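You operate a simulated robot arm through the tools that you are given. There is no shell and no other tool. Be economical: measure what you need, move in short steps, check, and stop when the job is done.

The job below is to be done with a simulated two-armed robot. You get a single attempt, and the scene is never put back.

TASK
Hold the round tube steady and press the black round cap in; stand the tube beside the white pad.
Fine: the white foam pad comes from the upper drawer; both go in the low carton; shut the drawer again.

Only the result counts: the job must be done as asked and must still hold three seconds after the hand-in. Knocking over, shifting, dropping, spilling or breaking anything else fails it. Lids that push on must go on centred and level and be pressed home; caps that screw on are set level and turned clockwise until they are tight.

THE ROBOT
Two 7-joint arms with two-finger parallel grippers on one trunk, on a base that drives. Base frame: it is fixed to the floor where the robot stands at the start and does not move with it; the origin is under the middle of the robot, x ahead of it, y to its left, z up; the surface under the hand at the start is at about z = 880. Readings come in mm, degrees, newtons and seconds.
The left shoulder is at the start at [49, 174, 1275], the right one opposite. With the tool pointing down near the work surface each hand reaches from about 100 to 660 mm from the robot's upright axis, wherever it stands, measured 20 degrees to its own side. Places, roughly: air valve rocker [500, -600, 900]; clamp rocker [600, 900, 900]; depth dial [500, 600, 1200]; flat tube [750, 1000, 1000]; lock lever [700, 300, 1000]; small [400, -100, 900]; square cap [250, 1250, 1000]; square tube [750, 1250, 1000]; toggle clamp [700, 0, 1000]; upper packing bench drawer [400, 100, 700]. Payload 3.6 kg a hand.
Tool frame (each hand has its own): the origin (TCP) lies between the finger pads and is the grasp point; the fingertips stand 30 mm ahead of it; z points along the fingers, y is the line along which they close. Largest opening 110 mm; finger width 20, thickness 10; the body of the gripper, 48 by 112 mm, starts 55 mm behind the TCP.
Orientation is that of the tool frame in the base frame, as a unit quaternion [x, y, z, w]. With the fingers straight down and closing along the base's y, the tool's x points along the base's -x, its y along +y and its z along -z.

THE INTERFACE
- The arms move only by the tool nudge_tool. It takes "left_rows", "right_rows" or both (then of equal length, played together; a hand with none holds still); each is a list of rows, each a list of 3 entries, a list of its own where there are three numbers: the shift along the base's x, y, z in units of 250 mm (1.0 is 250 mm), then the turn, a rotation vector about the base's x, y, z in units of 60 degrees (1.0 is 60 degrees), then the opening in per cent of the stroke, from 0 (shut) to 100 (fully open). In form: [[[x, y, z], [wx, wy, wz], gripper], ...]. A call has 1 to 10 rows; each row is the pose to reach, as a shift and turn from the pose commanded when the call began. A call with a number of a shift or a turn outside -1 to 1 is refused whole. A row lasts 0.2 s, in which the tool goes at most 50 mm and 8.6 degrees; a call with a longer step from one row to the next is refused whole, and so is a gripper value outside its range. Where a pose cannot be reached the arm comes as near as it can. A force on the tool above 40 N (or 10 N above the force at the start of the call, whichever is more), or a blocked arm, ends the call early, and 0.2 s more pass. The fingers move at their own pace (about 153 mm/s each) and stop on an object; they squeeze with about 21 N. The grip force told is the motor's: it shows also when the fingers shut on nothing. Time passes only in rows, and 0.2 s behind the last, so rows that repeat a pose let the fingers close. The reply holds the time, the measured pose of the TCP, the force on the tool along the base axes, the opening and the grip force, in the units named above and with some noise, with the torque about the TCP (base axes, N m) and any sound that the robot's microphone picked up, and new pictures: "views" is both (left out), scene, wrist or none (wrist: the cameras of the hands that moved).
- Cameras (640 x 400 px; columns grow to the right, rows downward): "scene" is now at [111.7, 14.7, 1416.3]; the picture's right is [0.22, -0.98, 0.00], its down [-0.84, -0.19, -0.50] and it looks along [0.49, 0.11, -0.86] (base axes); focal length 214 px, centre (320, 200). "left" rides on the left gripper at [73, -17, -103] in its tool frame; the picture's right is [0.23, 0.97, 0.00], its down [-0.76, 0.18, -0.62] and it looks along [-0.61, 0.14, 0.78] (tool axes); focal length 222 px, centre (320, 200). "right" rides on the right gripper at [72, 17, -103] in its tool frame; the picture's right is [-0.23, 0.97, 0.00], its down [-0.76, -0.18, -0.62] and it looks along [-0.61, -0.14, 0.78] (tool axes); focal length 222 px, centre (320, 200). There is no depth. A picture from a camera that has moved, and an enlarged one, comes with that camera's place and axes in the base frame and with its lens.
- raise_lower(by): slides the trunk up (or, below 0, down) by that many mm; the arms and the scene camera ride with it, the base frame stays. It gives what a move gives, with no picture.
- steer(legs): drives the robot by 1 to 6 legs, each [ahead, left, turn to the left] in mm, mm and degrees, along the robot's own axes; the way and the turn of a leg run together, so that a leg with both is an arc; at most 1500 mm and 180 degrees a leg. The arms and the cameras ride along, it lands a little off, and it stops where it bumps. It gives what a move gives, and a new picture of the scene camera.
- pan_tilt(pan, tilt): turns the head with the scene camera to pan (to the left, within 86 degrees either way) and tilt (down, from -29 to 69), counted from straight ahead of the robot. It gives what a move gives, and a new picture of the scene camera.
- inspect(camera, box): a new picture of the part [left, top, right, bottom] of that camera's present view, enlarged. It takes no simulated time.
- job_done(): hands the job in; it is judged then, once.

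Work in short steps. Places have to be worked out from the pictures, the camera data and where the tool is seen: move nearer, look again, correct. Check each grasp and each placing, and mend what went wrong. You have 120 turns and 260 pictures in all, those below and enlarged ones among them. Open the grippers and draw the arms clear of the work before you hand the job in, unless the task says otherwise; then end with one line.

The tools are called as name(argument=value, ...) on one line, values as JSON. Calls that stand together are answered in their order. nudge_tool: Moves the arms, as the interface text tells. Its arguments: {"type":"object","properties":{"left_rows":{"type":"array","items":{"type":"array"}},"right_rows":{"type":"array","items":{"type":"array"}},"views":{"type":"string","enum":["both","scene","wrist","none"]}},"required":[]} The other tools are called the same way: raise_lower (by) slides the trunk up or down; steer (legs) drives the base; pan_tilt (pan, tilt) turns the head that bears the scene camera; inspect (camera, box) takes an enlarged picture of a part of a camera's view; job_done () hands the job in.

At the start:

```text
time_s: 0.0
left_eef_pos: [435.6, 367.2, 1291.7]
left_orientation: [-0.001, 1.0, 0.0, 0.0]
left_contact_force: [-0.2, -0.7, -0.8]
left_wrist_torque: [-0.04, -0.02, 0.02]
left_opening: 110.0
left_finger_force: 0.0
right_eef_pos: [461.1, 4.3, 1246.0]
right_orientation: [0.0, 1.0, 0.0, 0.0]
right_contact_force: [-0.9, 0.0, -0.3]
right_wrist_torque: [0.02, -0.01, -0.01]
right_opening: 110.2
right_finger_force: 0.1
trunk travel left (down, up): [-390.0, 373.0]
robot x, y, heading: [1.1, -1.4, -0.2]
head pan, tilt: [12.7, 59.8]
```

scene: 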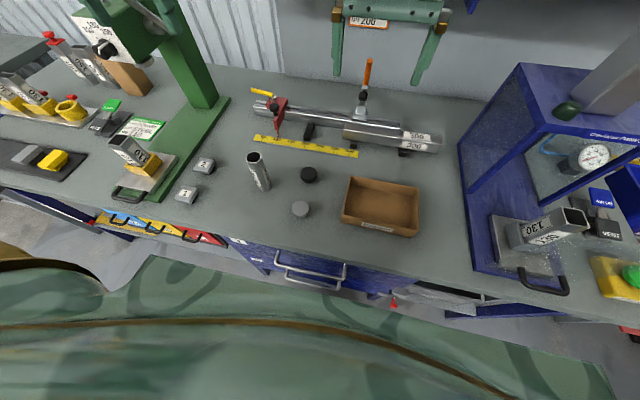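
right: 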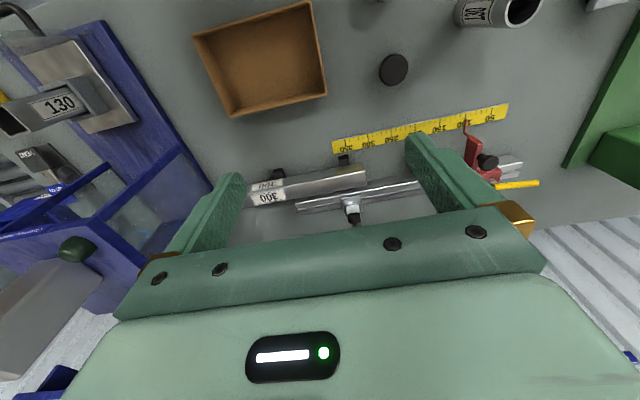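
left: 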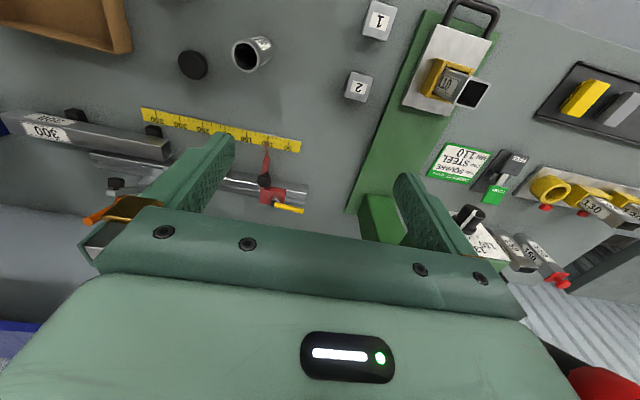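

The scene shows a round tube, a black cap, a grey cap, a low carton and a drawer at the front. I'll enlarge the work area first.

inspect(camera="scene", box=[170, 120, 450, 300])

inspect(camera="left", box=[100, 0, 420, 200])

```text
2.22 times, centred on (310, 210) of scene
camera zoom: at [111.7, 14.7, 1416.3], right [0.22, -0.98, 0.0], down [-0.84, -0.19, -0.5], along [0.49, 0.11, -0.86], focal length 477 px, centre (342, 178)
```

zoom: 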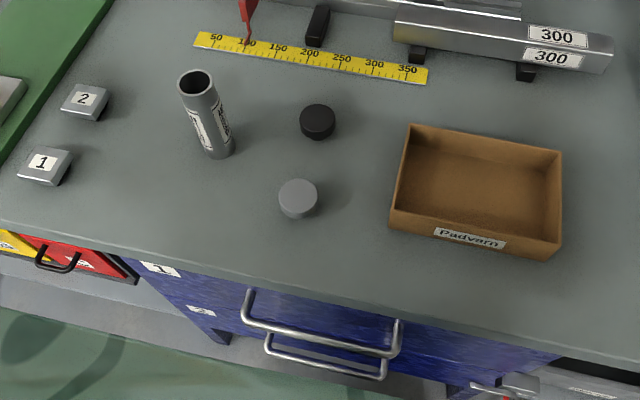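

```text
2.00 times, centred on (260, 100) of left
camera zoom: at [362.8, 352.0, 1393.7], right [-0.23, 0.97, 0.0], down [0.76, 0.18, 0.62], along [0.61, 0.14, -0.78], focal length 444 px, centre (440, 400)
```

zoom: 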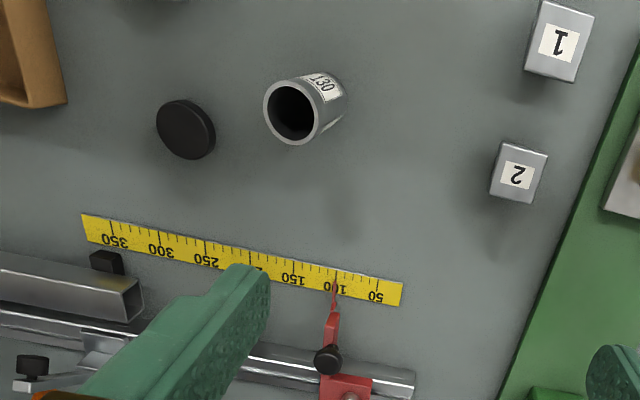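

The tube (about [420, 252]) stands upright, the black cap is at about [479, 133], and the carton spans roughly x 361–500, y −190 to 7. I'll enlarge the caps and the drawer.

inspect(camera="right", box=[340, 0, 500, 100])

inspect(camera="scene", box=[240, 145, 352, 215])

inspect(camera="scene", box=[220, 220, 460, 370])

```text
4.00 times, centred on (420, 50) of right
camera zoom: at [387.4, 20.6, 1350.1], right [0.23, 0.97, 0.0], down [0.76, -0.18, 0.62], along [0.61, -0.14, -0.78], focal length 888 px, centre (-80, 800)
```

zoom: 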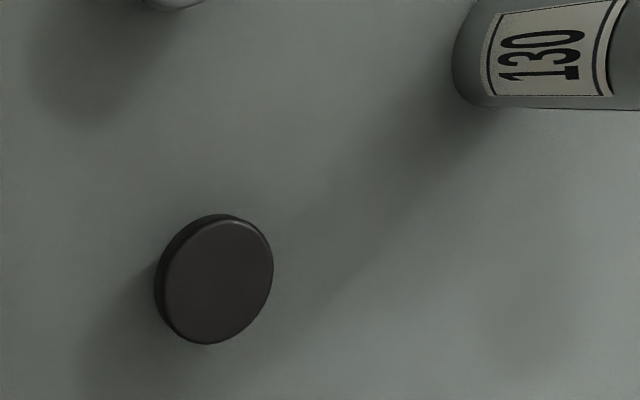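

```text
5.71 times, centred on (296, 180) of scene
camera zoom: at [111.7, 14.7, 1416.3], right [0.22, -0.98, 0.0], down [-0.84, -0.19, -0.5], along [0.49, 0.11, -0.86], focal length 1226 px, centre (457, 314)
```

zoom: 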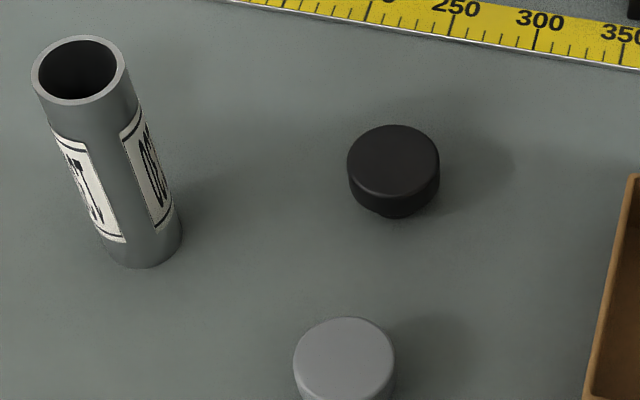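

```text
2.67 times, centred on (340, 295) of scene
camera zoom: at [111.7, 14.7, 1416.3], right [0.22, -0.98, 0.0], down [-0.84, -0.19, -0.5], along [0.49, 0.11, -0.86], focal length 572 px, centre (267, -53)
```

zoom: 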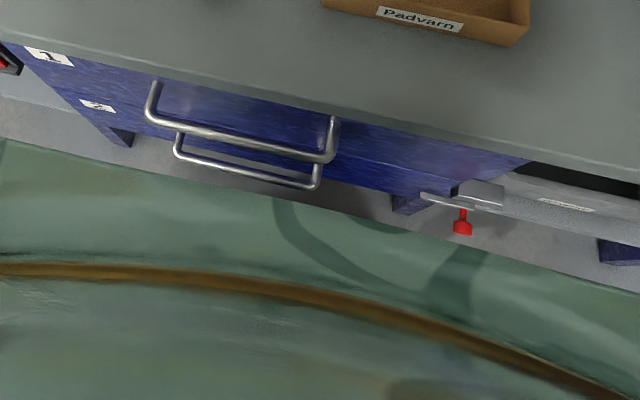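

Both caps sit plug-down; black cap is at about [481, 133] with its top at z≈906, the tube at [426, 255] with its top at ≈1010. I bring the left hand back/down while tilting it forward for a side grasp, and the right hand above the black cap.

nudge_tool(left_rows=[[[-0.079, -0.075, -0.16], [0, -0.139, 0], 100], [[-0.159, -0.149, -0.32], [0, -0.278, 0], 100], [[-0.238, -0.224, -0.48], [0, -0.417, 0], 100], [[-0.317, -0.299, -0.64], [0, -0.555, 0], 100], [[-0.397, -0.373, -0.8], [0, -0.694, 0], 100], [[-0.476, -0.448, -0.96], [0, -0.833, 0], 100]], right_rows=[[[0.013, 0.086, -0.16], [0, 0, 0], 100], [[0.027, 0.172, -0.32], [0, 0, 0], 100], [[0.04, 0.258, -0.48], [0, 0, 0], 100], [[0.053, 0.344, -0.64], [0, 0, 0], 100], [[0.067, 0.43, -0.8], [0, 0, 0], 100], [[0.08, 0.516, -0.96], [0, 0, 0], 100]])

```text
time_s: 1.4
left_eef_pos: [379.6, 266.1, 997.4]
left_orientation: [-0.001, 0.907, -0.001, 0.421]
left_contact_force: [0.8, 0.4, 0.4]
left_wrist_torque: [-0.02, -0.03, 0.0]
left_opening: 110.2
left_finger_force: 0.0
left hand out of reach, approached as far as the arm can: row 4, 5, 6
right_eef_pos: [481.0, 136.3, 1005.1]
right_orientation: [0.0, 1.0, 0.0, 0.0]
right_contact_force: [0.3, 0.1, -0.4]
right_wrist_torque: [0.0, 0.01, 0.0]
right_opening: 110.1
right_finger_force: 0.1
trunk travel left (down, up): [-390.0, 373.0]
robot x, y, heading: [-2.2, -2.7, 0.0]
head pan, tilt: [12.7, 59.8]
camera scene: at [111.5, 16.1, 1416.2], right [0.22, -0.98, 0.0], down [-0.84, -0.19, -0.5], along [0.49, 0.11, -0.86], focal length 214 px, centre (320, 200)
camera right: at [408.4, 151.7, 1109.0], right [0.23, 0.97, 0.0], down [0.76, -0.18, 0.62], along [0.61, -0.14, -0.78], focal length 222 px, centre (320, 200)
camera left: at [253.5, 250.0, 1008.1], right [-0.15, 0.97, -0.18], down [0.02, 0.18, 0.98], along [0.99, 0.14, -0.04], focal length 222 px, centre (320, 200)
```

scene: 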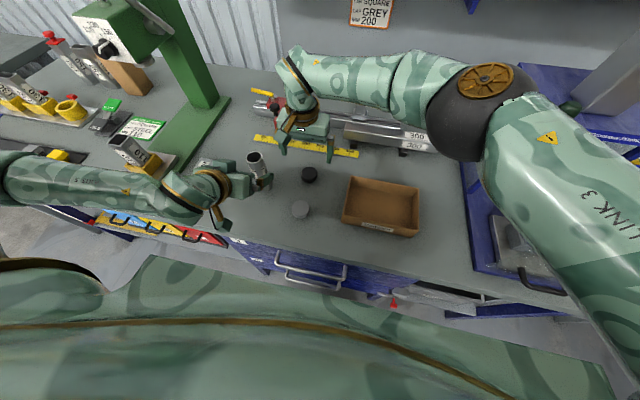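
right: 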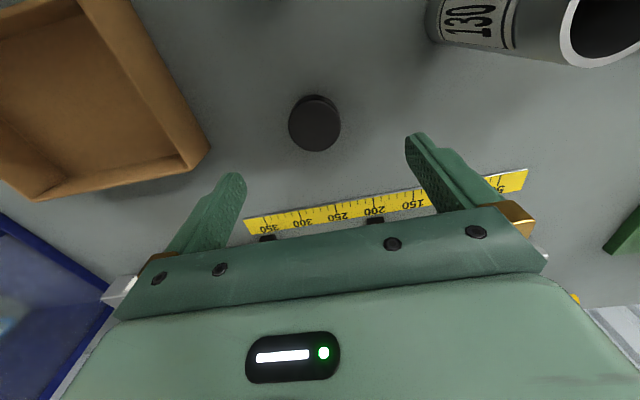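
left: 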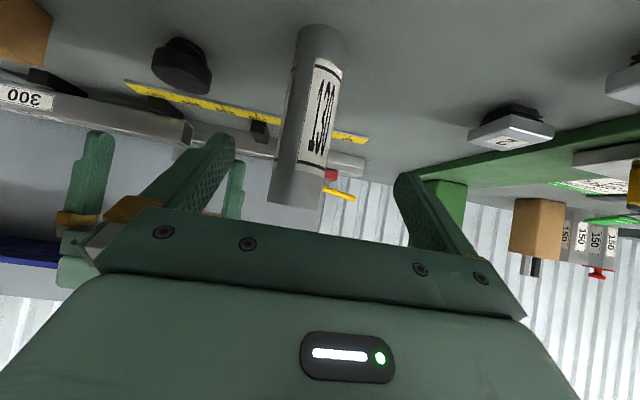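

The left arm stopped short at [380, 266, 997], with the tube already lying between the fingers in y. I test a small forward move with the left, and lower the right hand around the black cap (≈[479, 132]).

nudge_tool(left_rows=[[[0.04, 0, -0.06], [0, 0, 0], 100], [[0.08, 0, -0.12], [0, 0, 0], 100], [[0.08, 0, -0.12], [0, 0, 0], 100]], right_rows=[[[-0.004, -0.012, -0.18], [0, 0, 0], 100], [[-0.008, -0.014, -0.3], [0, 0, 0], 100], [[-0.008, -0.014, -0.366], [0, 0, 0], 100]], views="both")

```text
time_s: 2.2
left_eef_pos: [398.1, 265.0, 969.1]
left_orientation: [-0.001, 0.906, 0.0, 0.422]
left_contact_force: [-0.1, 0.4, -0.3]
left_wrist_torque: [-0.01, 0.0, 0.0]
left_opening: 109.9
left_finger_force: 0.1
right_eef_pos: [479.1, 130.5, 912.6]
right_orientation: [0.0, 1.0, 0.0, -0.001]
right_contact_force: [-0.5, -0.6, -0.4]
right_wrist_torque: [0.0, 0.01, 0.01]
right_opening: 110.1
right_finger_force: 0.0
trunk travel left (down, up): [-390.0, 373.0]
robot x, y, heading: [1.5, 0.3, 0.1]
head pan, tilt: [12.7, 59.8]
camera scene: at [111.7, 14.8, 1416.3], right [0.22, -0.98, 0.0], down [-0.84, -0.19, -0.5], along [0.49, 0.11, -0.86], focal length 214 px, centre (320, 200)
camera right: at [406.0, 144.7, 1017.6], right [0.23, 0.97, 0.0], down [0.76, -0.18, 0.62], along [0.61, -0.14, -0.78], focal length 222 px, centre (320, 200)
camera left: at [274.2, 249.1, 979.0], right [-0.15, 0.97, -0.18], down [0.01, 0.18, 0.98], along [0.99, 0.14, -0.04], focal length 222 px, centre (320, 200)
```

scene: 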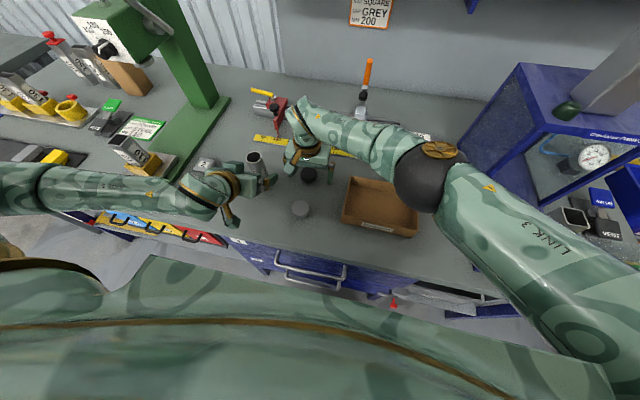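
right: 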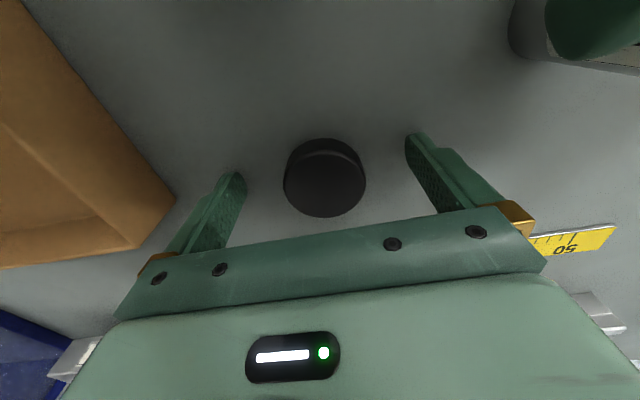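
left: 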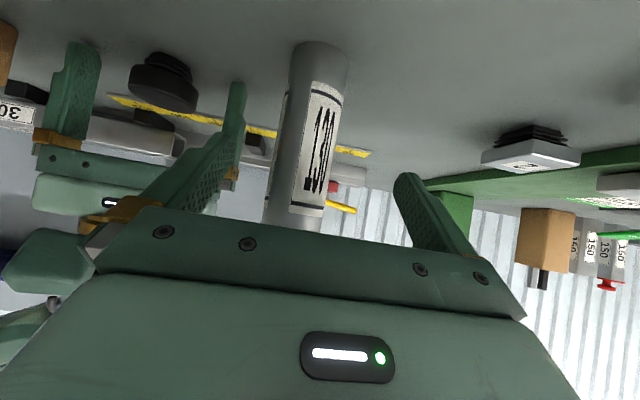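

Shifts count from the reached pose. The cap is centred between the right fingers, so I close on it; the left advances around the tube.

nudge_tool(left_rows=[[[0.05, -0.018, -0.045], [0, 0, 0], 100], [[0.1, -0.036, -0.09], [0, 0, 0], 100], [[0.1, -0.036, -0.09], [0, 0, 0], 100]], right_rows=[[[0.006, 0.002, 0], [0, 0, 0], 60], [[0.006, 0.002, 0], [0, 0, 0], 30], [[0.006, 0.002, 0], [0, 0, 0], 30]], views="wrist")

```text
time_s: 3.0
left_eef_pos: [426.4, 257.5, 946.0]
left_orientation: [0.0, 0.907, 0.0, 0.422]
left_contact_force: [0.5, 0.2, 0.0]
left_wrist_torque: [0.0, 0.0, 0.03]
left_opening: 110.1
left_finger_force: 0.1
right_eef_pos: [479.9, 130.1, 914.6]
right_orientation: [0.0, 1.0, 0.002, 0.0]
right_contact_force: [0.1, 1.0, 0.3]
right_wrist_torque: [-0.02, 0.01, -0.02]
right_opening: 46.8
right_finger_force: 21.1
trunk travel left (down, up): [-390.0, 373.0]
robot x, y, heading: [2.4, -0.8, -0.1]
head pan, tilt: [12.7, 59.8]
camera right: at [406.6, 145.0, 1018.1], right [0.23, 0.97, 0.0], down [0.76, -0.18, 0.62], along [0.61, -0.14, -0.78], focal length 222 px, centre (320, 200)
camera left: at [299.4, 240.7, 955.8], right [-0.15, 0.97, -0.17], down [0.01, 0.18, 0.98], along [0.99, 0.14, -0.04], focal length 222 px, centre (320, 200)
```

right: 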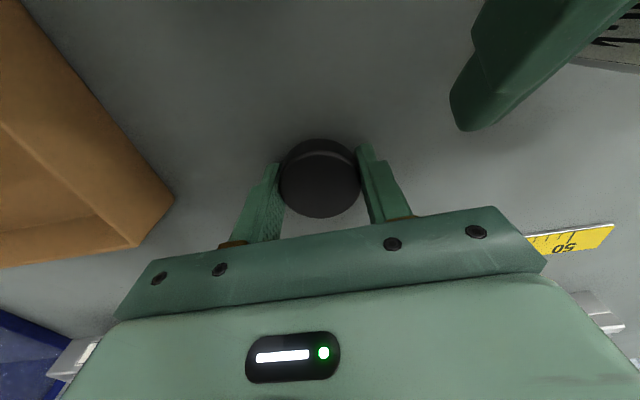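
left: 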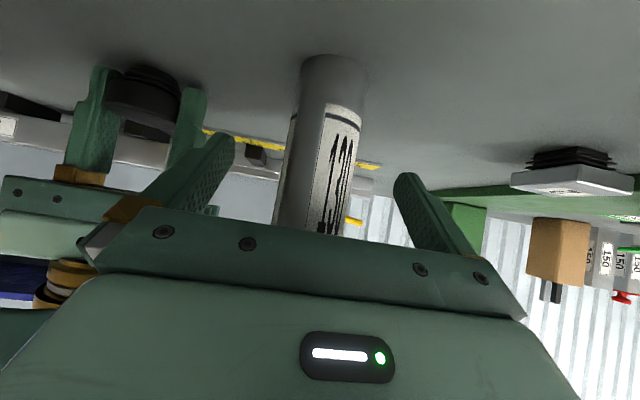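

The cap is held (46.8 mm). Now close the left hand on the tube and lift the right hand.

nudge_tool(left_rows=[[[0, 0, 0], [0, 0, 0], 70], [[0, 0, 0], [0, 0, 0], 45], [[0, 0, 0], [0, 0, 0], 25], [[0, 0, 0], [0, 0, 0], 25], [[0, 0, 0], [0, 0, 0], 25]], right_rows=[[[0, 0, 0.15], [0, 0, 0], 30], [[0, 0, 0.3], [0, 0, 0], 30], [[0, 0, 0.45], [0, 0, 0], 30], [[0, 0, 0.6], [0, 0, 0], 30], [[0, 0, 0.74], [0, 0, 0], 30]], views="both")

```text
time_s: 4.2
left_eef_pos: [425.6, 257.5, 945.5]
left_orientation: [-0.001, 0.906, 0.0, 0.423]
left_contact_force: [-0.2, -0.2, 0.5]
left_wrist_torque: [0.04, 0.02, 0.01]
left_opening: 39.8
left_finger_force: 21.0
right_eef_pos: [477.0, 131.9, 1100.6]
right_orientation: [0.0, 1.0, -0.001, -0.002]
right_contact_force: [0.0, -0.1, -0.3]
right_wrist_torque: [0.03, 0.0, 0.01]
right_opening: 46.8
right_finger_force: 21.2
trunk travel left (down, up): [-390.0, 373.0]
robot x, y, heading: [-0.3, -0.8, 0.0]
head pan, tilt: [12.7, 59.8]
camera scene: at [111.3, 14.8, 1416.3], right [0.22, -0.98, 0.0], down [-0.84, -0.19, -0.5], along [0.49, 0.11, -0.86], focal length 214 px, centre (320, 200)
camera right: at [404.5, 147.6, 1203.7], right [0.23, 0.97, 0.0], down [0.76, -0.18, 0.62], along [0.61, -0.14, -0.78], focal length 222 px, centre (320, 200)
camera left: at [299.1, 240.8, 955.9], right [-0.15, 0.97, -0.17], down [0.01, 0.18, 0.98], along [0.99, 0.14, -0.04], focal length 222 px, centre (320, 200)
```

scene: 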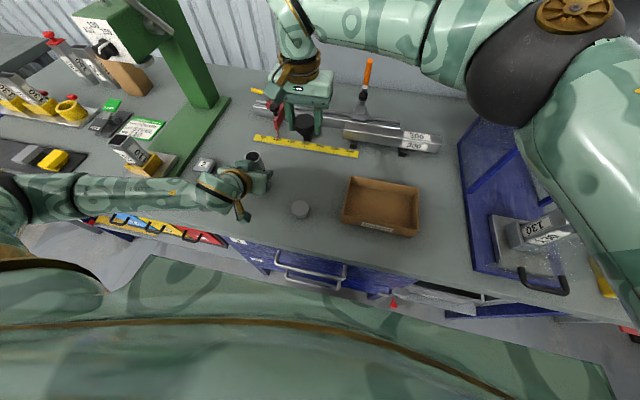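
right: 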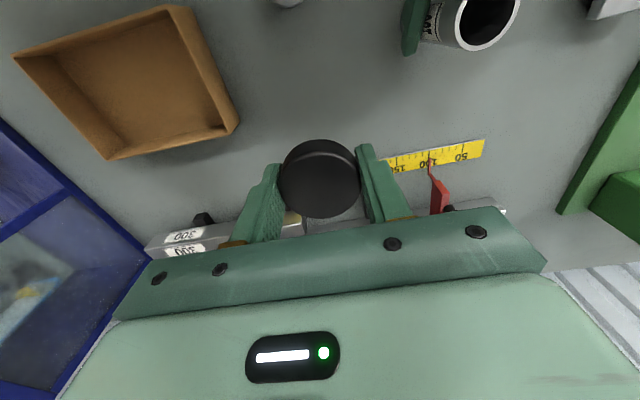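
left: 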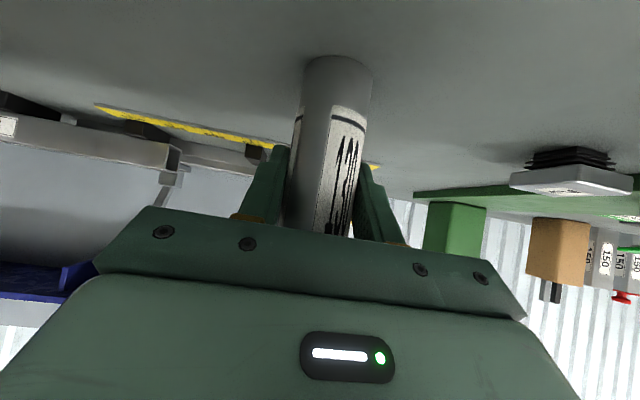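

Both grasps hold; tube is 39.8 mm wide at y≈257.5. I enlarge to locate the tube mouth and the cap relative to the right tool.

inspect(camera="right", box=[400, 0, 560, 100])

inspect(camera="right", box=[240, 120, 400, 220])

inspect(camera="scene", box=[220, 90, 348, 170])

```text
4.00 times, centred on (480, 50) of right
camera zoom: at [404.5, 147.6, 1203.7], right [0.23, 0.97, 0.0], down [0.76, -0.18, 0.62], along [0.61, -0.14, -0.78], focal length 888 px, centre (-320, 800)
```

zoom: 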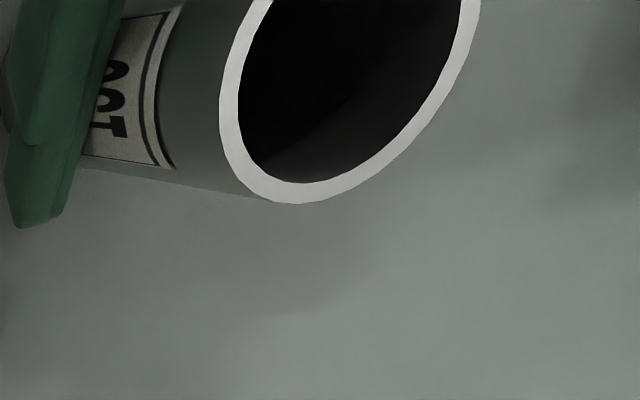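

```text
4.00 times, centred on (320, 170) of right
camera zoom: at [404.5, 147.6, 1203.7], right [0.23, 0.97, 0.0], down [0.76, -0.18, 0.62], along [0.61, -0.14, -0.78], focal length 888 px, centre (320, 320)
```

zoom: 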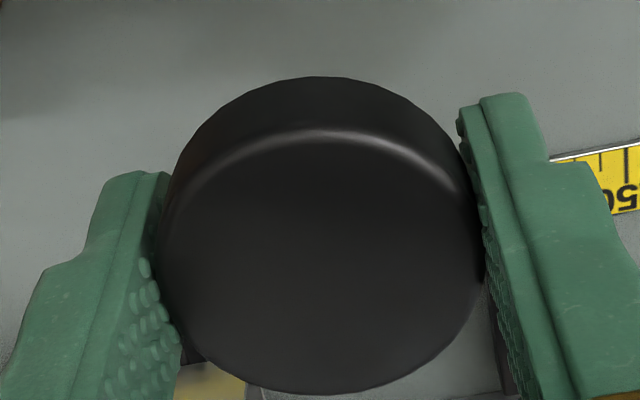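

```text
5.00 times, centred on (284, 130) of scene
camera zoom: at [111.3, 14.8, 1416.3], right [0.22, -0.98, 0.0], down [-0.84, -0.19, -0.5], along [0.49, 0.11, -0.86], focal length 1072 px, centre (500, 550)
```

zoom: 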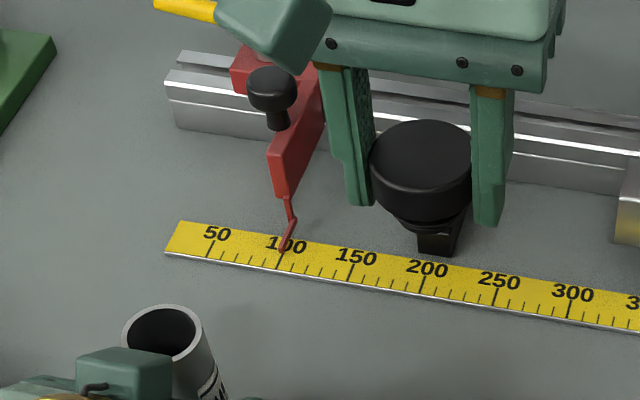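

Tube mouth is at about [427.5, 258, 1010]; the cap sits essentially at the right TCP. I bring the cap over the tube, about 20 mm above the mouth.

nudge_tool(left_rows=[[[0, 0, 0], [0, 0, 0], 25], [[0, 0, 0], [0, 0, 0], 25], [[0, 0, 0], [0, 0, 0], 25], [[0, 0, 0], [0, 0, 0], 25], [[0, 0, 0], [0, 0, 0], 25]], right_rows=[[[-0.05, 0.126, 0], [0, 0, 0], 30], [[-0.1, 0.252, 0], [0, 0, 0], 30], [[-0.15, 0.378, 0], [0, 0, 0], 30], [[-0.198, 0.504, 0], [0, 0, 0], 30], [[-0.198, 0.504, -0.14], [0, 0, 0], 30]], views="both")

inspect(camera="scene", box=[190, 110, 318, 190])

```text
time_s: 5.4
left_eef_pos: [426.2, 257.1, 944.8]
left_orientation: [0.0, 0.906, -0.001, 0.422]
left_contact_force: [0.4, 1.3, -0.1]
left_wrist_torque: [-0.02, -0.07, -0.04]
left_opening: 39.9
left_finger_force: 21.4
right_eef_pos: [415.9, 182.7, 1084.7]
right_orientation: [-0.001, 1.0, 0.0, -0.001]
right_contact_force: [-0.5, 0.4, -0.3]
right_wrist_torque: [0.0, -0.02, 0.02]
right_opening: 47.1
right_finger_force: 21.0
right hand out of reach, approached as far as the arm can: row 1, 2, 3, 4, 5
trunk travel left (down, up): [-390.0, 373.0]
robot x, y, heading: [1.0, 2.6, -0.0]
head pan, tilt: [12.7, 59.8]
camera scene: at [111.8, 14.9, 1416.3], right [0.22, -0.98, 0.0], down [-0.84, -0.19, -0.5], along [0.49, 0.11, -0.86], focal length 214 px, centre (320, 200)
camera right: at [343.6, 199.9, 1187.9], right [0.23, 0.97, 0.0], down [0.76, -0.18, 0.62], along [0.61, -0.14, -0.78], focal length 222 px, centre (320, 200)
camera left: at [299.5, 240.7, 955.8], right [-0.15, 0.97, -0.18], down [0.01, 0.18, 0.98], along [0.99, 0.14, -0.04], focal length 222 px, centre (320, 200)
```

scene: 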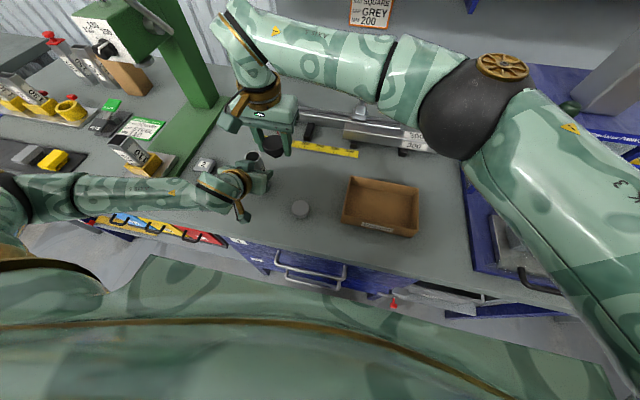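
right: 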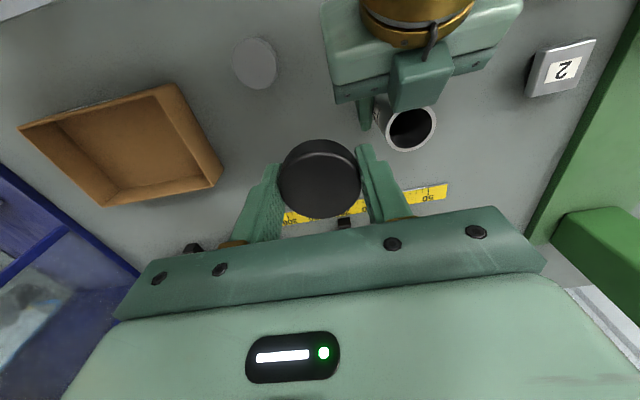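
left: 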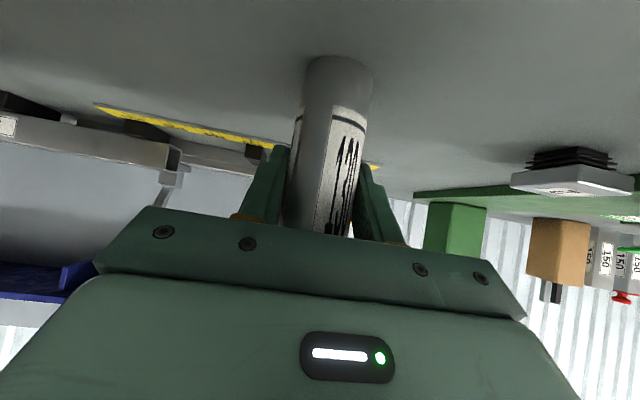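

```text
5.00 times, centred on (254, 150) of scene
camera zoom: at [111.8, 14.9, 1416.3], right [0.22, -0.98, 0.0], down [-0.84, -0.19, -0.5], along [0.49, 0.11, -0.86], focal length 1072 px, centre (650, 450)
```

zoom: 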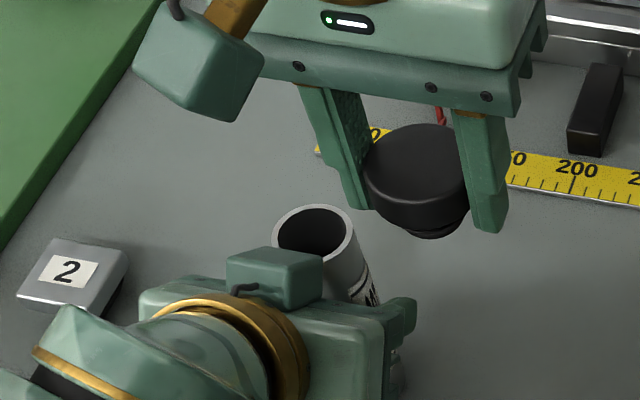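

The right hand cannot reach that far left, so I lift the tube slightly with the left hand and carry it to about [450, 150], moving the right hand out of the way to the right.

nudge_tool(right_rows=[[[0.06, -0.1, 0.06], [0, 0, 0], 30], [[0.12, -0.22, 0.12], [0, 0, 0], 30], [[0.18, -0.34, 0.16], [0, 0, 0], 30], [[0.24, -0.46, 0.16], [0, 0, 0], 30], [[0.24, -0.46, 0.16], [0, 0, 0], 30]], left_rows=[[[0, 0, 0.06], [0, 0, 0], 25], [[0.02, -0.1, 0.06], [0, 0, 0], 25], [[0.05, -0.21, 0.06], [0, 0, 0], 25], [[0.08, -0.32, 0.06], [0, 0, 0], 25], [[0.1, -0.42, 0.06], [0, 0, 0], 25]])

```text
time_s: 6.6
left_eef_pos: [449.4, 151.8, 960.2]
left_orientation: [0.0, 0.907, -0.001, 0.421]
left_contact_force: [0.3, 0.4, -2.0]
left_wrist_torque: [-0.02, 0.02, 0.0]
left_opening: 39.6
left_finger_force: 20.7
right_eef_pos: [475.0, 68.9, 1121.4]
right_orientation: [0.0, 1.0, 0.001, -0.001]
right_contact_force: [-0.4, 0.4, 0.4]
right_wrist_torque: [-0.02, -0.01, -0.03]
right_opening: 46.8
right_finger_force: 21.0
trunk travel left (down, up): [-390.0, 373.0]
robot x, y, heading: [1.0, 2.3, -0.1]
head pan, tilt: [12.7, 59.8]
camera scene: at [111.5, 14.6, 1416.3], right [0.22, -0.98, 0.0], down [-0.84, -0.19, -0.5], along [0.49, 0.11, -0.86], focal length 214 px, centre (320, 200)
camera right: at [402.5, 84.2, 1225.7], right [0.23, 0.97, 0.0], down [0.76, -0.18, 0.62], along [0.61, -0.14, -0.78], focal length 222 px, centre (320, 200)
camera left: at [324.3, 135.4, 970.7], right [-0.15, 0.97, -0.17], down [0.01, 0.18, 0.98], along [0.99, 0.14, -0.04], focal length 222 px, centre (320, 200)
```

scene: 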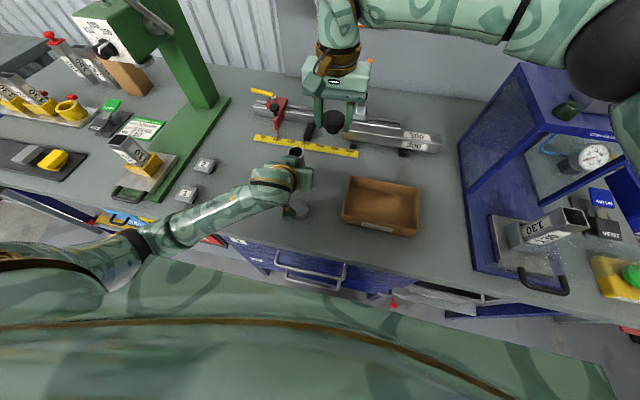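
right: 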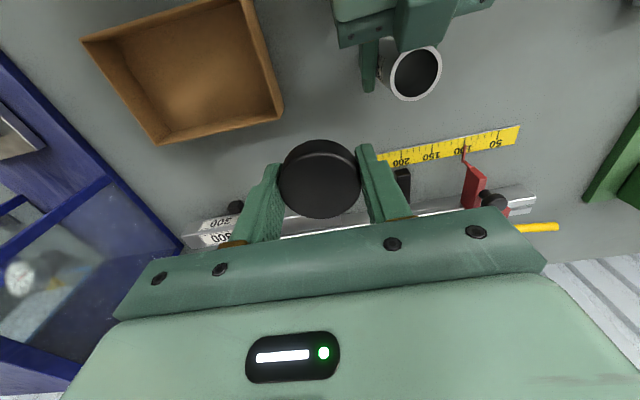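
left: 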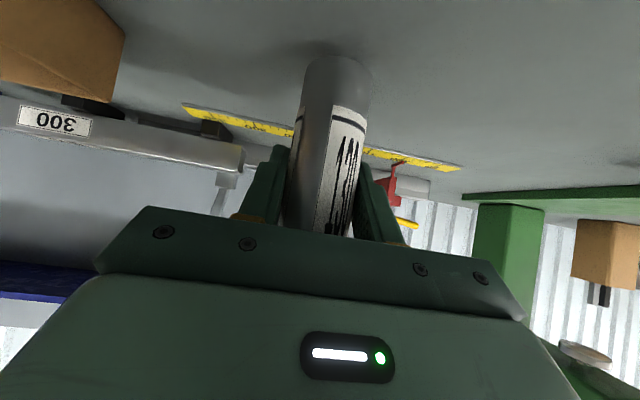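

The tube is over clear bench at [449, 152]. I lower it 15 mm back onto the bench.

nudge_tool(left_rows=[[[0, 0, -0.03], [0, 0, 0], 25], [[0, 0, -0.058], [0, 0, 0], 25], [[0, 0, -0.062], [0, 0, 0], 25]], right_rows=[[[0, 0, 0], [0, 0, 0], 30], [[0, 0, 0], [0, 0, 0], 30], [[0, 0, 0], [0, 0, 0], 30]], views="none")

inspect(camera="right", box=[330, 10, 490, 110])

inspect(camera="scene", box=[250, 100, 378, 180])

```text
time_s: 7.4
left_eef_pos: [450.6, 151.0, 944.7]
left_orientation: [-0.001, 0.906, -0.001, 0.422]
left_contact_force: [-0.1, -0.2, -0.4]
left_wrist_torque: [0.01, 0.0, 0.04]
left_opening: 39.8
left_finger_force: 20.6
right_eef_pos: [475.0, 67.4, 1122.5]
right_orientation: [0.0, 1.0, -0.001, -0.001]
right_contact_force: [0.5, -0.8, -0.2]
right_wrist_torque: [0.01, 0.08, 0.0]
right_opening: 46.8
right_finger_force: 21.1
trunk travel left (down, up): [-390.0, 373.0]
robot x, y, heading: [2.4, -3.0, -0.2]
head pan, tilt: [12.7, 59.8]
```

```text
4.00 times, centred on (410, 60) of right
camera zoom: at [402.6, 84.4, 1225.6], right [0.23, 0.97, 0.0], down [0.76, -0.18, 0.62], along [0.61, -0.14, -0.78], focal length 888 px, centre (-40, 760)
```

zoom: 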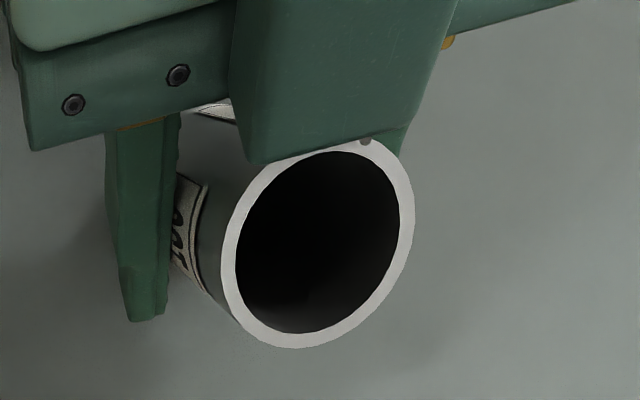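

```text
5.00 times, centred on (314, 140) of scene
camera zoom: at [111.7, 14.5, 1416.3], right [0.22, -0.98, 0.0], down [-0.84, -0.19, -0.5], along [0.49, 0.11, -0.86], focal length 1072 px, centre (350, 500)
```

zoom: 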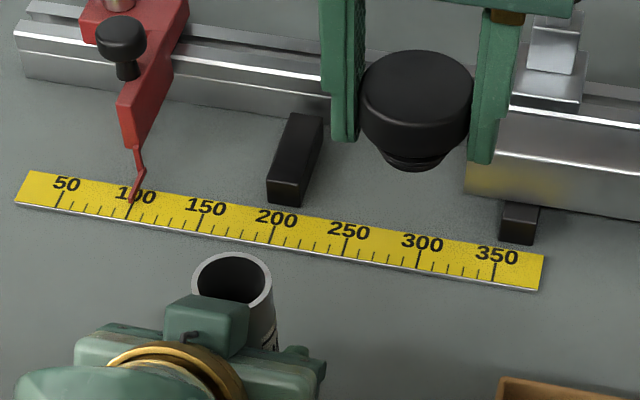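

The tube is set down. A block on top of the left hand is close to the tube mouth, so I'll regrip lower and further out on the fingers: open, back 10 mm, down 22 mm, close.

nudge_tool(left_rows=[[[0, 0, 0], [0, 0, 0], 60], [[0, 0, 0], [0, 0, 0], 60], [[-0.04, 0, -0.045], [0, 0, 0], 60], [[-0.04, 0, -0.088], [0, 0, 0], 60], [[-0.04, 0, -0.088], [0, 0, 0], 25], [[-0.04, 0, -0.088], [0, 0, 0], 25], [[-0.04, 0, -0.088], [0, 0, 0], 25]], views="both")

inspect(camera="right", box=[330, 10, 490, 110])

inspect(camera="scene", box=[250, 120, 378, 200])

```text
time_s: 9.0
left_eef_pos: [440.0, 152.1, 924.5]
left_orientation: [0.0, 0.907, -0.001, 0.422]
left_contact_force: [-0.4, 1.0, 0.9]
left_wrist_torque: [0.02, -0.02, 0.0]
left_opening: 39.9
left_finger_force: 21.0
right_eef_pos: [475.8, 67.6, 1121.4]
right_orientation: [0.001, 1.0, 0.0, -0.001]
right_contact_force: [0.0, -1.0, -0.2]
right_wrist_torque: [0.02, 0.01, 0.0]
right_opening: 46.8
right_finger_force: 20.6
trunk travel left (down, up): [-390.0, 373.0]
robot x, y, heading: [-1.6, 0.8, -0.0]
head pan, tilt: [12.7, 59.8]
camera scene: at [111.8, 14.6, 1416.3], right [0.22, -0.98, 0.0], down [-0.84, -0.19, -0.5], along [0.49, 0.11, -0.86], focal length 214 px, centre (320, 200)
camera left: at [314.0, 135.4, 934.2], right [-0.15, 0.97, -0.17], down [0.01, 0.18, 0.98], along [0.99, 0.14, -0.04], focal length 222 px, centre (320, 200)
```

scene: 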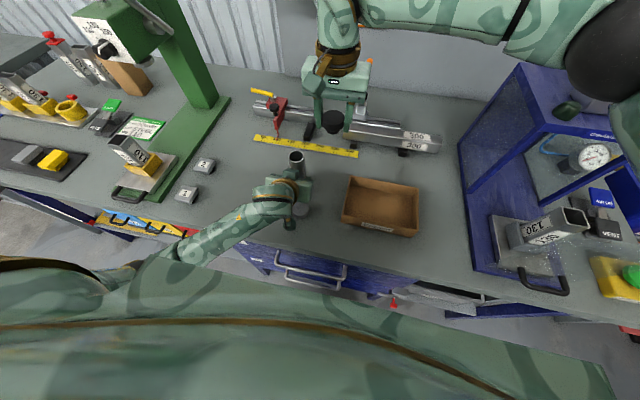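
left: 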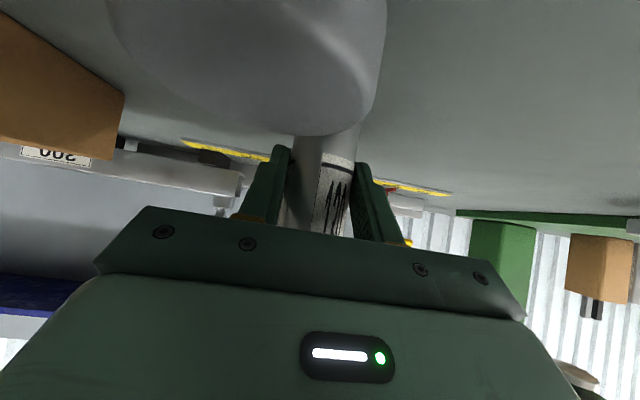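

```text
4.00 times, centred on (410, 60) of right
camera zoom: at [402.7, 84.5, 1225.5], right [0.23, 0.97, 0.0], down [0.76, -0.18, 0.62], along [0.61, -0.14, -0.78], focal length 888 px, centre (-40, 760)
```

zoom: 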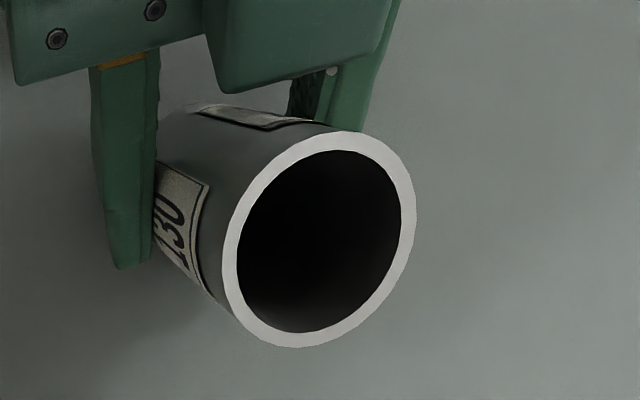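

```text
5.00 times, centred on (314, 160) of scene
camera zoom: at [111.8, 14.6, 1416.3], right [0.22, -0.98, 0.0], down [-0.84, -0.19, -0.5], along [0.49, 0.11, -0.86], focal length 1072 px, centre (350, 400)
```

zoom: 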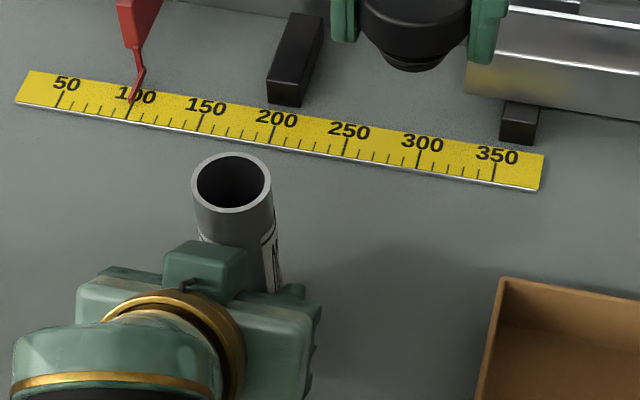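

The mouth is clear now, at about [451.3, 152]. I bring the cap above it, gap ≈20 mm, and check alignment.

nudge_tool(right_rows=[[[-0.02, 0.11, 0], [0, 0, 0], 30], [[-0.05, 0.22, 0], [0, 0, 0], 30], [[-0.099, 0.337, 0], [0, 0, 0], 30], [[-0.099, 0.337, -0.12], [0, 0, 0], 30], [[-0.099, 0.337, -0.22], [0, 0, 0], 30]], views="scene")

inspect(camera="scene", box=[250, 110, 362, 180])

inspect(camera="left", box=[200, 100, 440, 250])

```text
time_s: 10.2
left_eef_pos: [440.0, 150.4, 924.8]
left_orientation: [-0.001, 0.906, -0.001, 0.423]
left_contact_force: [0.4, -0.4, -0.5]
left_wrist_torque: [-0.01, 0.01, 0.0]
left_opening: 39.8
left_finger_force: 20.9
right_eef_pos: [451.0, 157.1, 1068.5]
right_orientation: [0.0, 1.0, 0.0, 0.0]
right_contact_force: [0.2, 0.1, -0.3]
right_wrist_torque: [-0.01, -0.04, -0.01]
right_opening: 47.0
right_finger_force: 21.0
trunk travel left (down, up): [-390.0, 373.0]
robot x, y, heading: [-2.6, 2.9, 0.1]
head pan, tilt: [12.7, 59.8]
camera scene: at [111.7, 15.2, 1416.3], right [0.22, -0.98, 0.0], down [-0.84, -0.19, -0.5], along [0.49, 0.11, -0.86], focal length 214 px, centre (320, 200)
```

scene: 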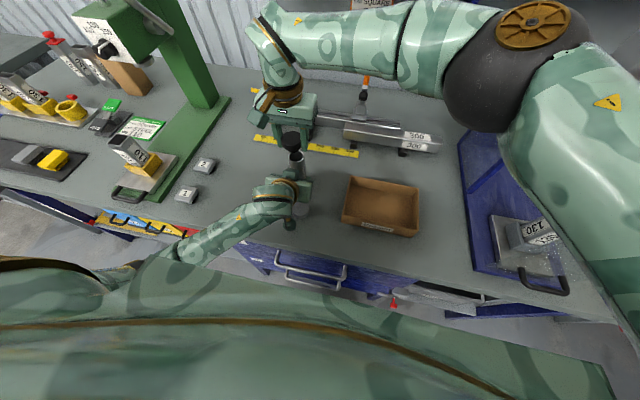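

```text
5.71 times, centred on (306, 145) of scene
camera zoom: at [111.7, 15.2, 1416.3], right [0.22, -0.98, 0.0], down [-0.84, -0.19, -0.5], along [0.49, 0.11, -0.86], focal length 1226 px, centre (400, 514)
```

zoom: 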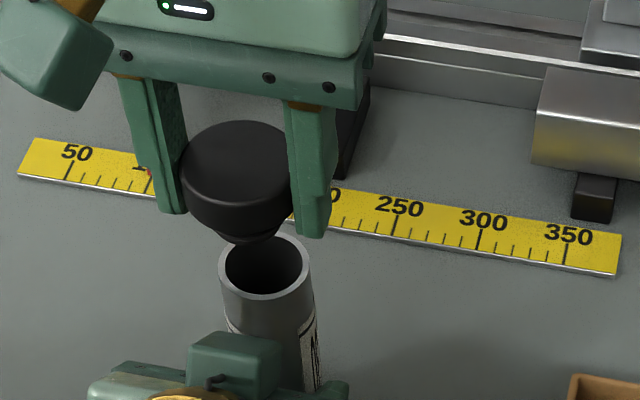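

```text
2.67 times, centred on (320, 175) of left
camera zoom: at [314.0, 135.8, 934.3], right [-0.15, 0.97, -0.18], down [0.01, 0.18, 0.98], along [0.99, 0.14, -0.04], focal length 592 px, centre (320, 267)
```

zoom: 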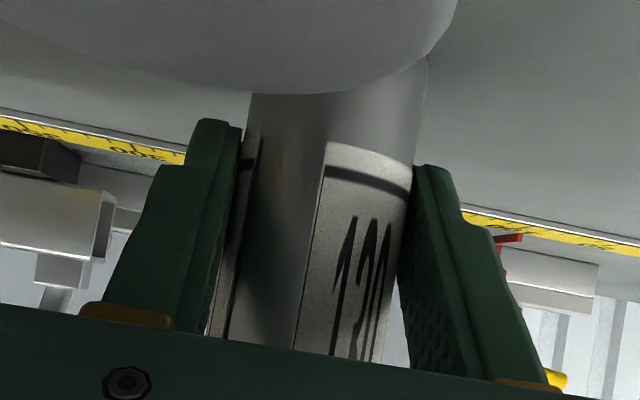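

In the scene picture the cap is about 6 mm too far left (+y) and roughly 4–5 mm too far ahead of the tube mouth. I correct and lower a little.

nudge_tool(right_rows=[[[-0.016, -0.026, 0], [0, 0, 0], 30], [[-0.016, -0.026, -0.04], [0, 0, 0], 30], [[-0.016, -0.026, -0.04], [0, 0, 0], 30]], views="wrist")

inspect(camera="scene", box=[250, 110, 362, 180])

inspect(camera="right", box=[240, 110, 400, 210])

```text
time_s: 11.0
left_eef_pos: [439.2, 151.2, 924.3]
left_orientation: [0.0, 0.906, -0.001, 0.423]
left_contact_force: [0.1, 0.9, 0.6]
left_wrist_torque: [0.01, -0.01, 0.01]
left_opening: 40.0
left_finger_force: 20.7
right_eef_pos: [447.4, 148.8, 1057.4]
right_orientation: [0.0, 1.0, -0.001, 0.0]
right_contact_force: [-0.1, -0.4, -0.6]
right_wrist_torque: [0.02, 0.03, -0.02]
right_opening: 46.7
right_finger_force: 20.9
trunk travel left (down, up): [-390.0, 373.0]
robot x, y, heading: [2.6, -3.6, -0.0]
head pan, tilt: [12.7, 59.8]
camera right: at [375.1, 164.5, 1161.7], right [0.23, 0.97, 0.0], down [0.76, -0.18, 0.62], along [0.61, -0.14, -0.78], focal length 222 px, centre (320, 200)
```

right: 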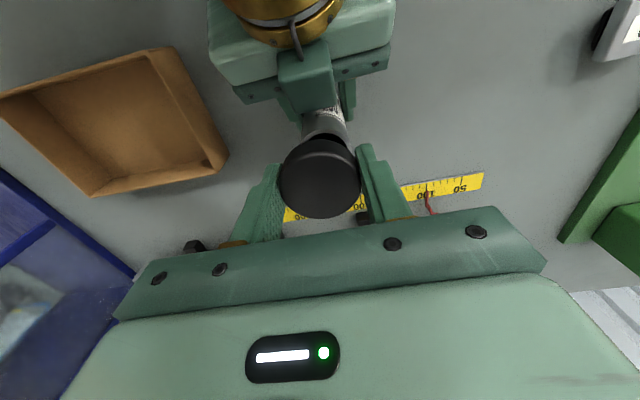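

```text
5.71 times, centred on (306, 145) of scene
camera zoom: at [111.7, 14.5, 1416.3], right [0.22, -0.98, 0.0], down [-0.84, -0.19, -0.5], along [0.49, 0.11, -0.86], focal length 1226 px, centre (400, 514)
```

zoom: 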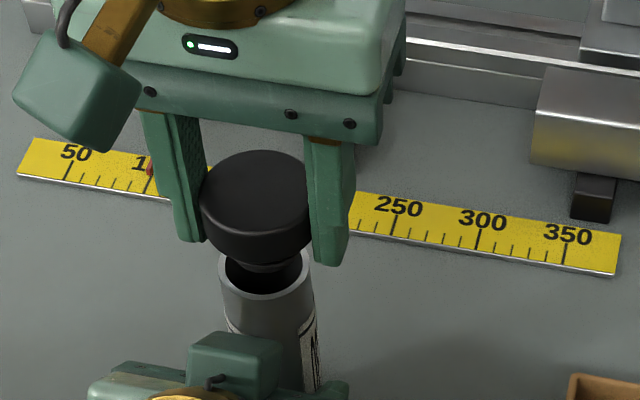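

```text
4.00 times, centred on (320, 160) of right
camera zoom: at [375.1, 164.5, 1161.7], right [0.23, 0.97, 0.0], down [0.76, -0.18, 0.62], along [0.61, -0.14, -0.78], focal length 888 px, centre (320, 360)
```

zoom: 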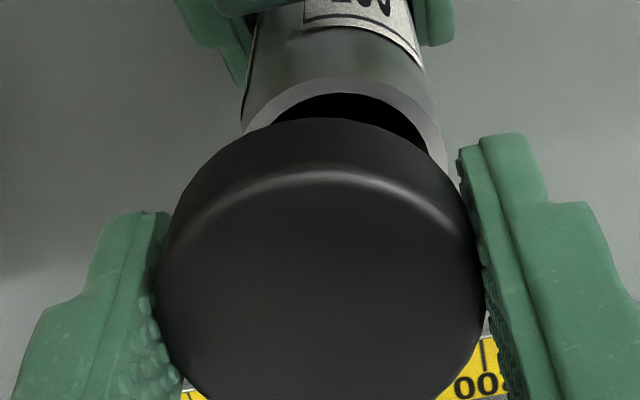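

Now the cap reads about 3–4 mm short in x and 3 mm short in y relative to the mouth. I correct, lower 6 mm and recheck.

nudge_tool(right_rows=[[[0.014, 0.012, 0], [0, 0, 0], 30], [[0.014, 0.012, -0.024], [0, 0, 0], 30], [[0.014, 0.012, -0.024], [0, 0, 0], 30]], views="none")

inspect(camera="scene", box=[264, 125, 328, 165])

inspect(camera="right", box=[240, 110, 400, 210])

```text
time_s: 11.8
left_eef_pos: [439.2, 153.0, 923.4]
left_orientation: [-0.001, 0.907, 0.0, 0.422]
left_contact_force: [-0.1, 0.1, -1.1]
left_wrist_torque: [-0.06, 0.01, 0.02]
left_opening: 39.8
left_finger_force: 21.6
right_eef_pos: [451.6, 150.8, 1050.5]
right_orientation: [-0.001, 1.0, 0.0, -0.001]
right_contact_force: [-0.9, 0.6, 0.4]
right_wrist_torque: [0.01, -0.02, -0.01]
right_opening: 46.9
right_finger_force: 21.1
trunk travel left (down, up): [-390.0, 373.0]
robot x, y, heading: [-1.1, 1.4, 0.1]
head pan, tilt: [12.7, 59.8]
```

```text
10.00 times, centred on (296, 145) of scene
camera zoom: at [111.7, 14.8, 1416.3], right [0.22, -0.98, 0.0], down [-0.84, -0.19, -0.5], along [0.49, 0.11, -0.86], focal length 2145 px, centre (560, 750)
```

zoom: 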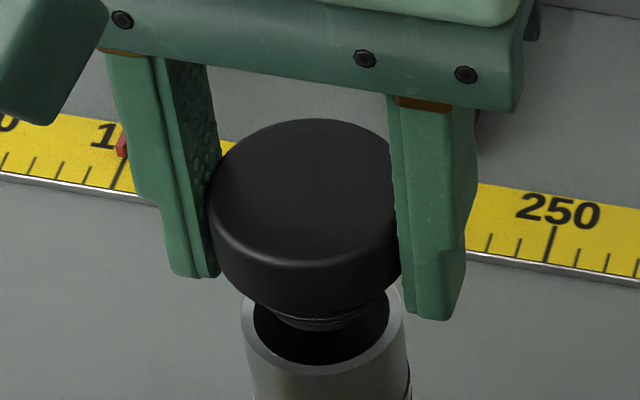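

```text
4.00 times, centred on (320, 160) of right
camera zoom: at [378.8, 167.1, 1155.8], right [0.23, 0.97, 0.0], down [0.76, -0.18, 0.62], along [0.61, -0.14, -0.78], focal length 888 px, centre (320, 360)
```

zoom: 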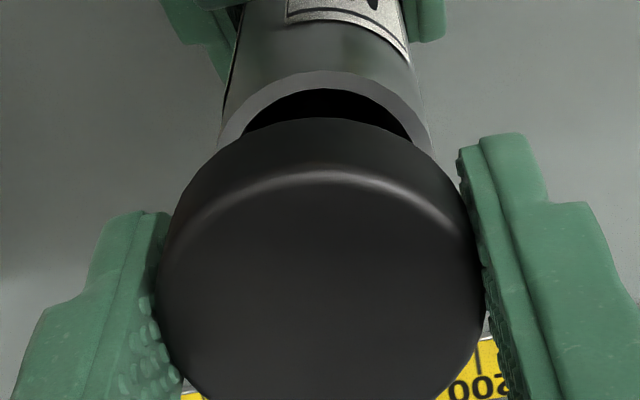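

Alignment now looks within about 1–2 mm both ways. I lower 6 mm gently so that the plug is at the mouth and check.

nudge_tool(right_rows=[[[0, 0, -0.012], [0, 0, 0], 30], [[0, 0, -0.024], [0, 0, 0], 30], [[0, 0, -0.024], [0, 0, 0], 30]], views="none")

inspect(camera="scene", box=[264, 125, 328, 165])

inspect(camera="right", box=[240, 110, 400, 210])

```text
time_s: 12.6
left_eef_pos: [441.0, 151.6, 923.9]
left_orientation: [-0.002, 0.906, 0.0, 0.422]
left_contact_force: [0.7, -0.1, 0.8]
left_wrist_torque: [0.01, -0.01, 0.01]
left_opening: 40.0
left_finger_force: 21.2
right_eef_pos: [450.4, 150.4, 1044.9]
right_orientation: [0.0, 1.0, 0.0, -0.001]
right_contact_force: [-0.5, -1.0, -0.3]
right_wrist_torque: [-0.01, 0.01, -0.02]
right_opening: 47.0
right_finger_force: 21.0
trunk travel left (down, up): [-390.0, 373.0]
robot x, y, heading: [-2.1, -0.8, 0.3]
head pan, tilt: [12.7, 59.8]
```

```text
10.00 times, centred on (296, 145) of scene
camera zoom: at [111.8, 14.7, 1416.3], right [0.22, -0.98, 0.0], down [-0.84, -0.19, -0.5], along [0.49, 0.11, -0.86], focal length 2145 px, centre (560, 750)
```

zoom: 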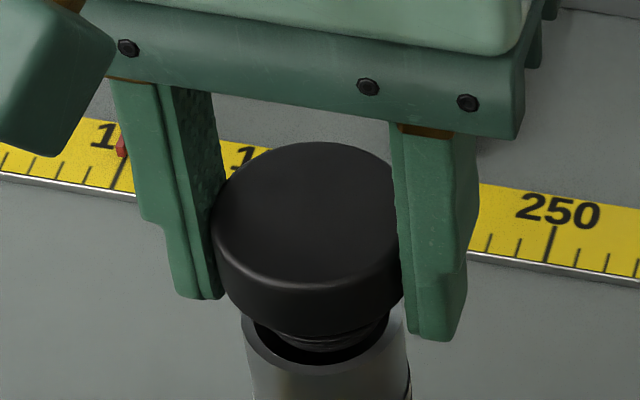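

```text
4.00 times, centred on (320, 160) of right
camera zoom: at [377.8, 166.7, 1149.5], right [0.23, 0.97, 0.0], down [0.76, -0.18, 0.62], along [0.61, -0.14, -0.78], focal length 888 px, centre (320, 360)
```

zoom: 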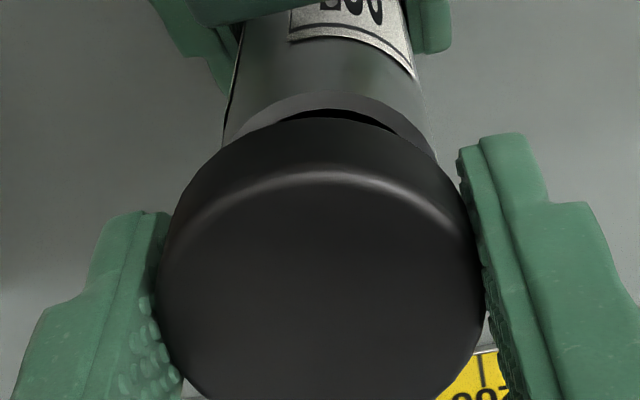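

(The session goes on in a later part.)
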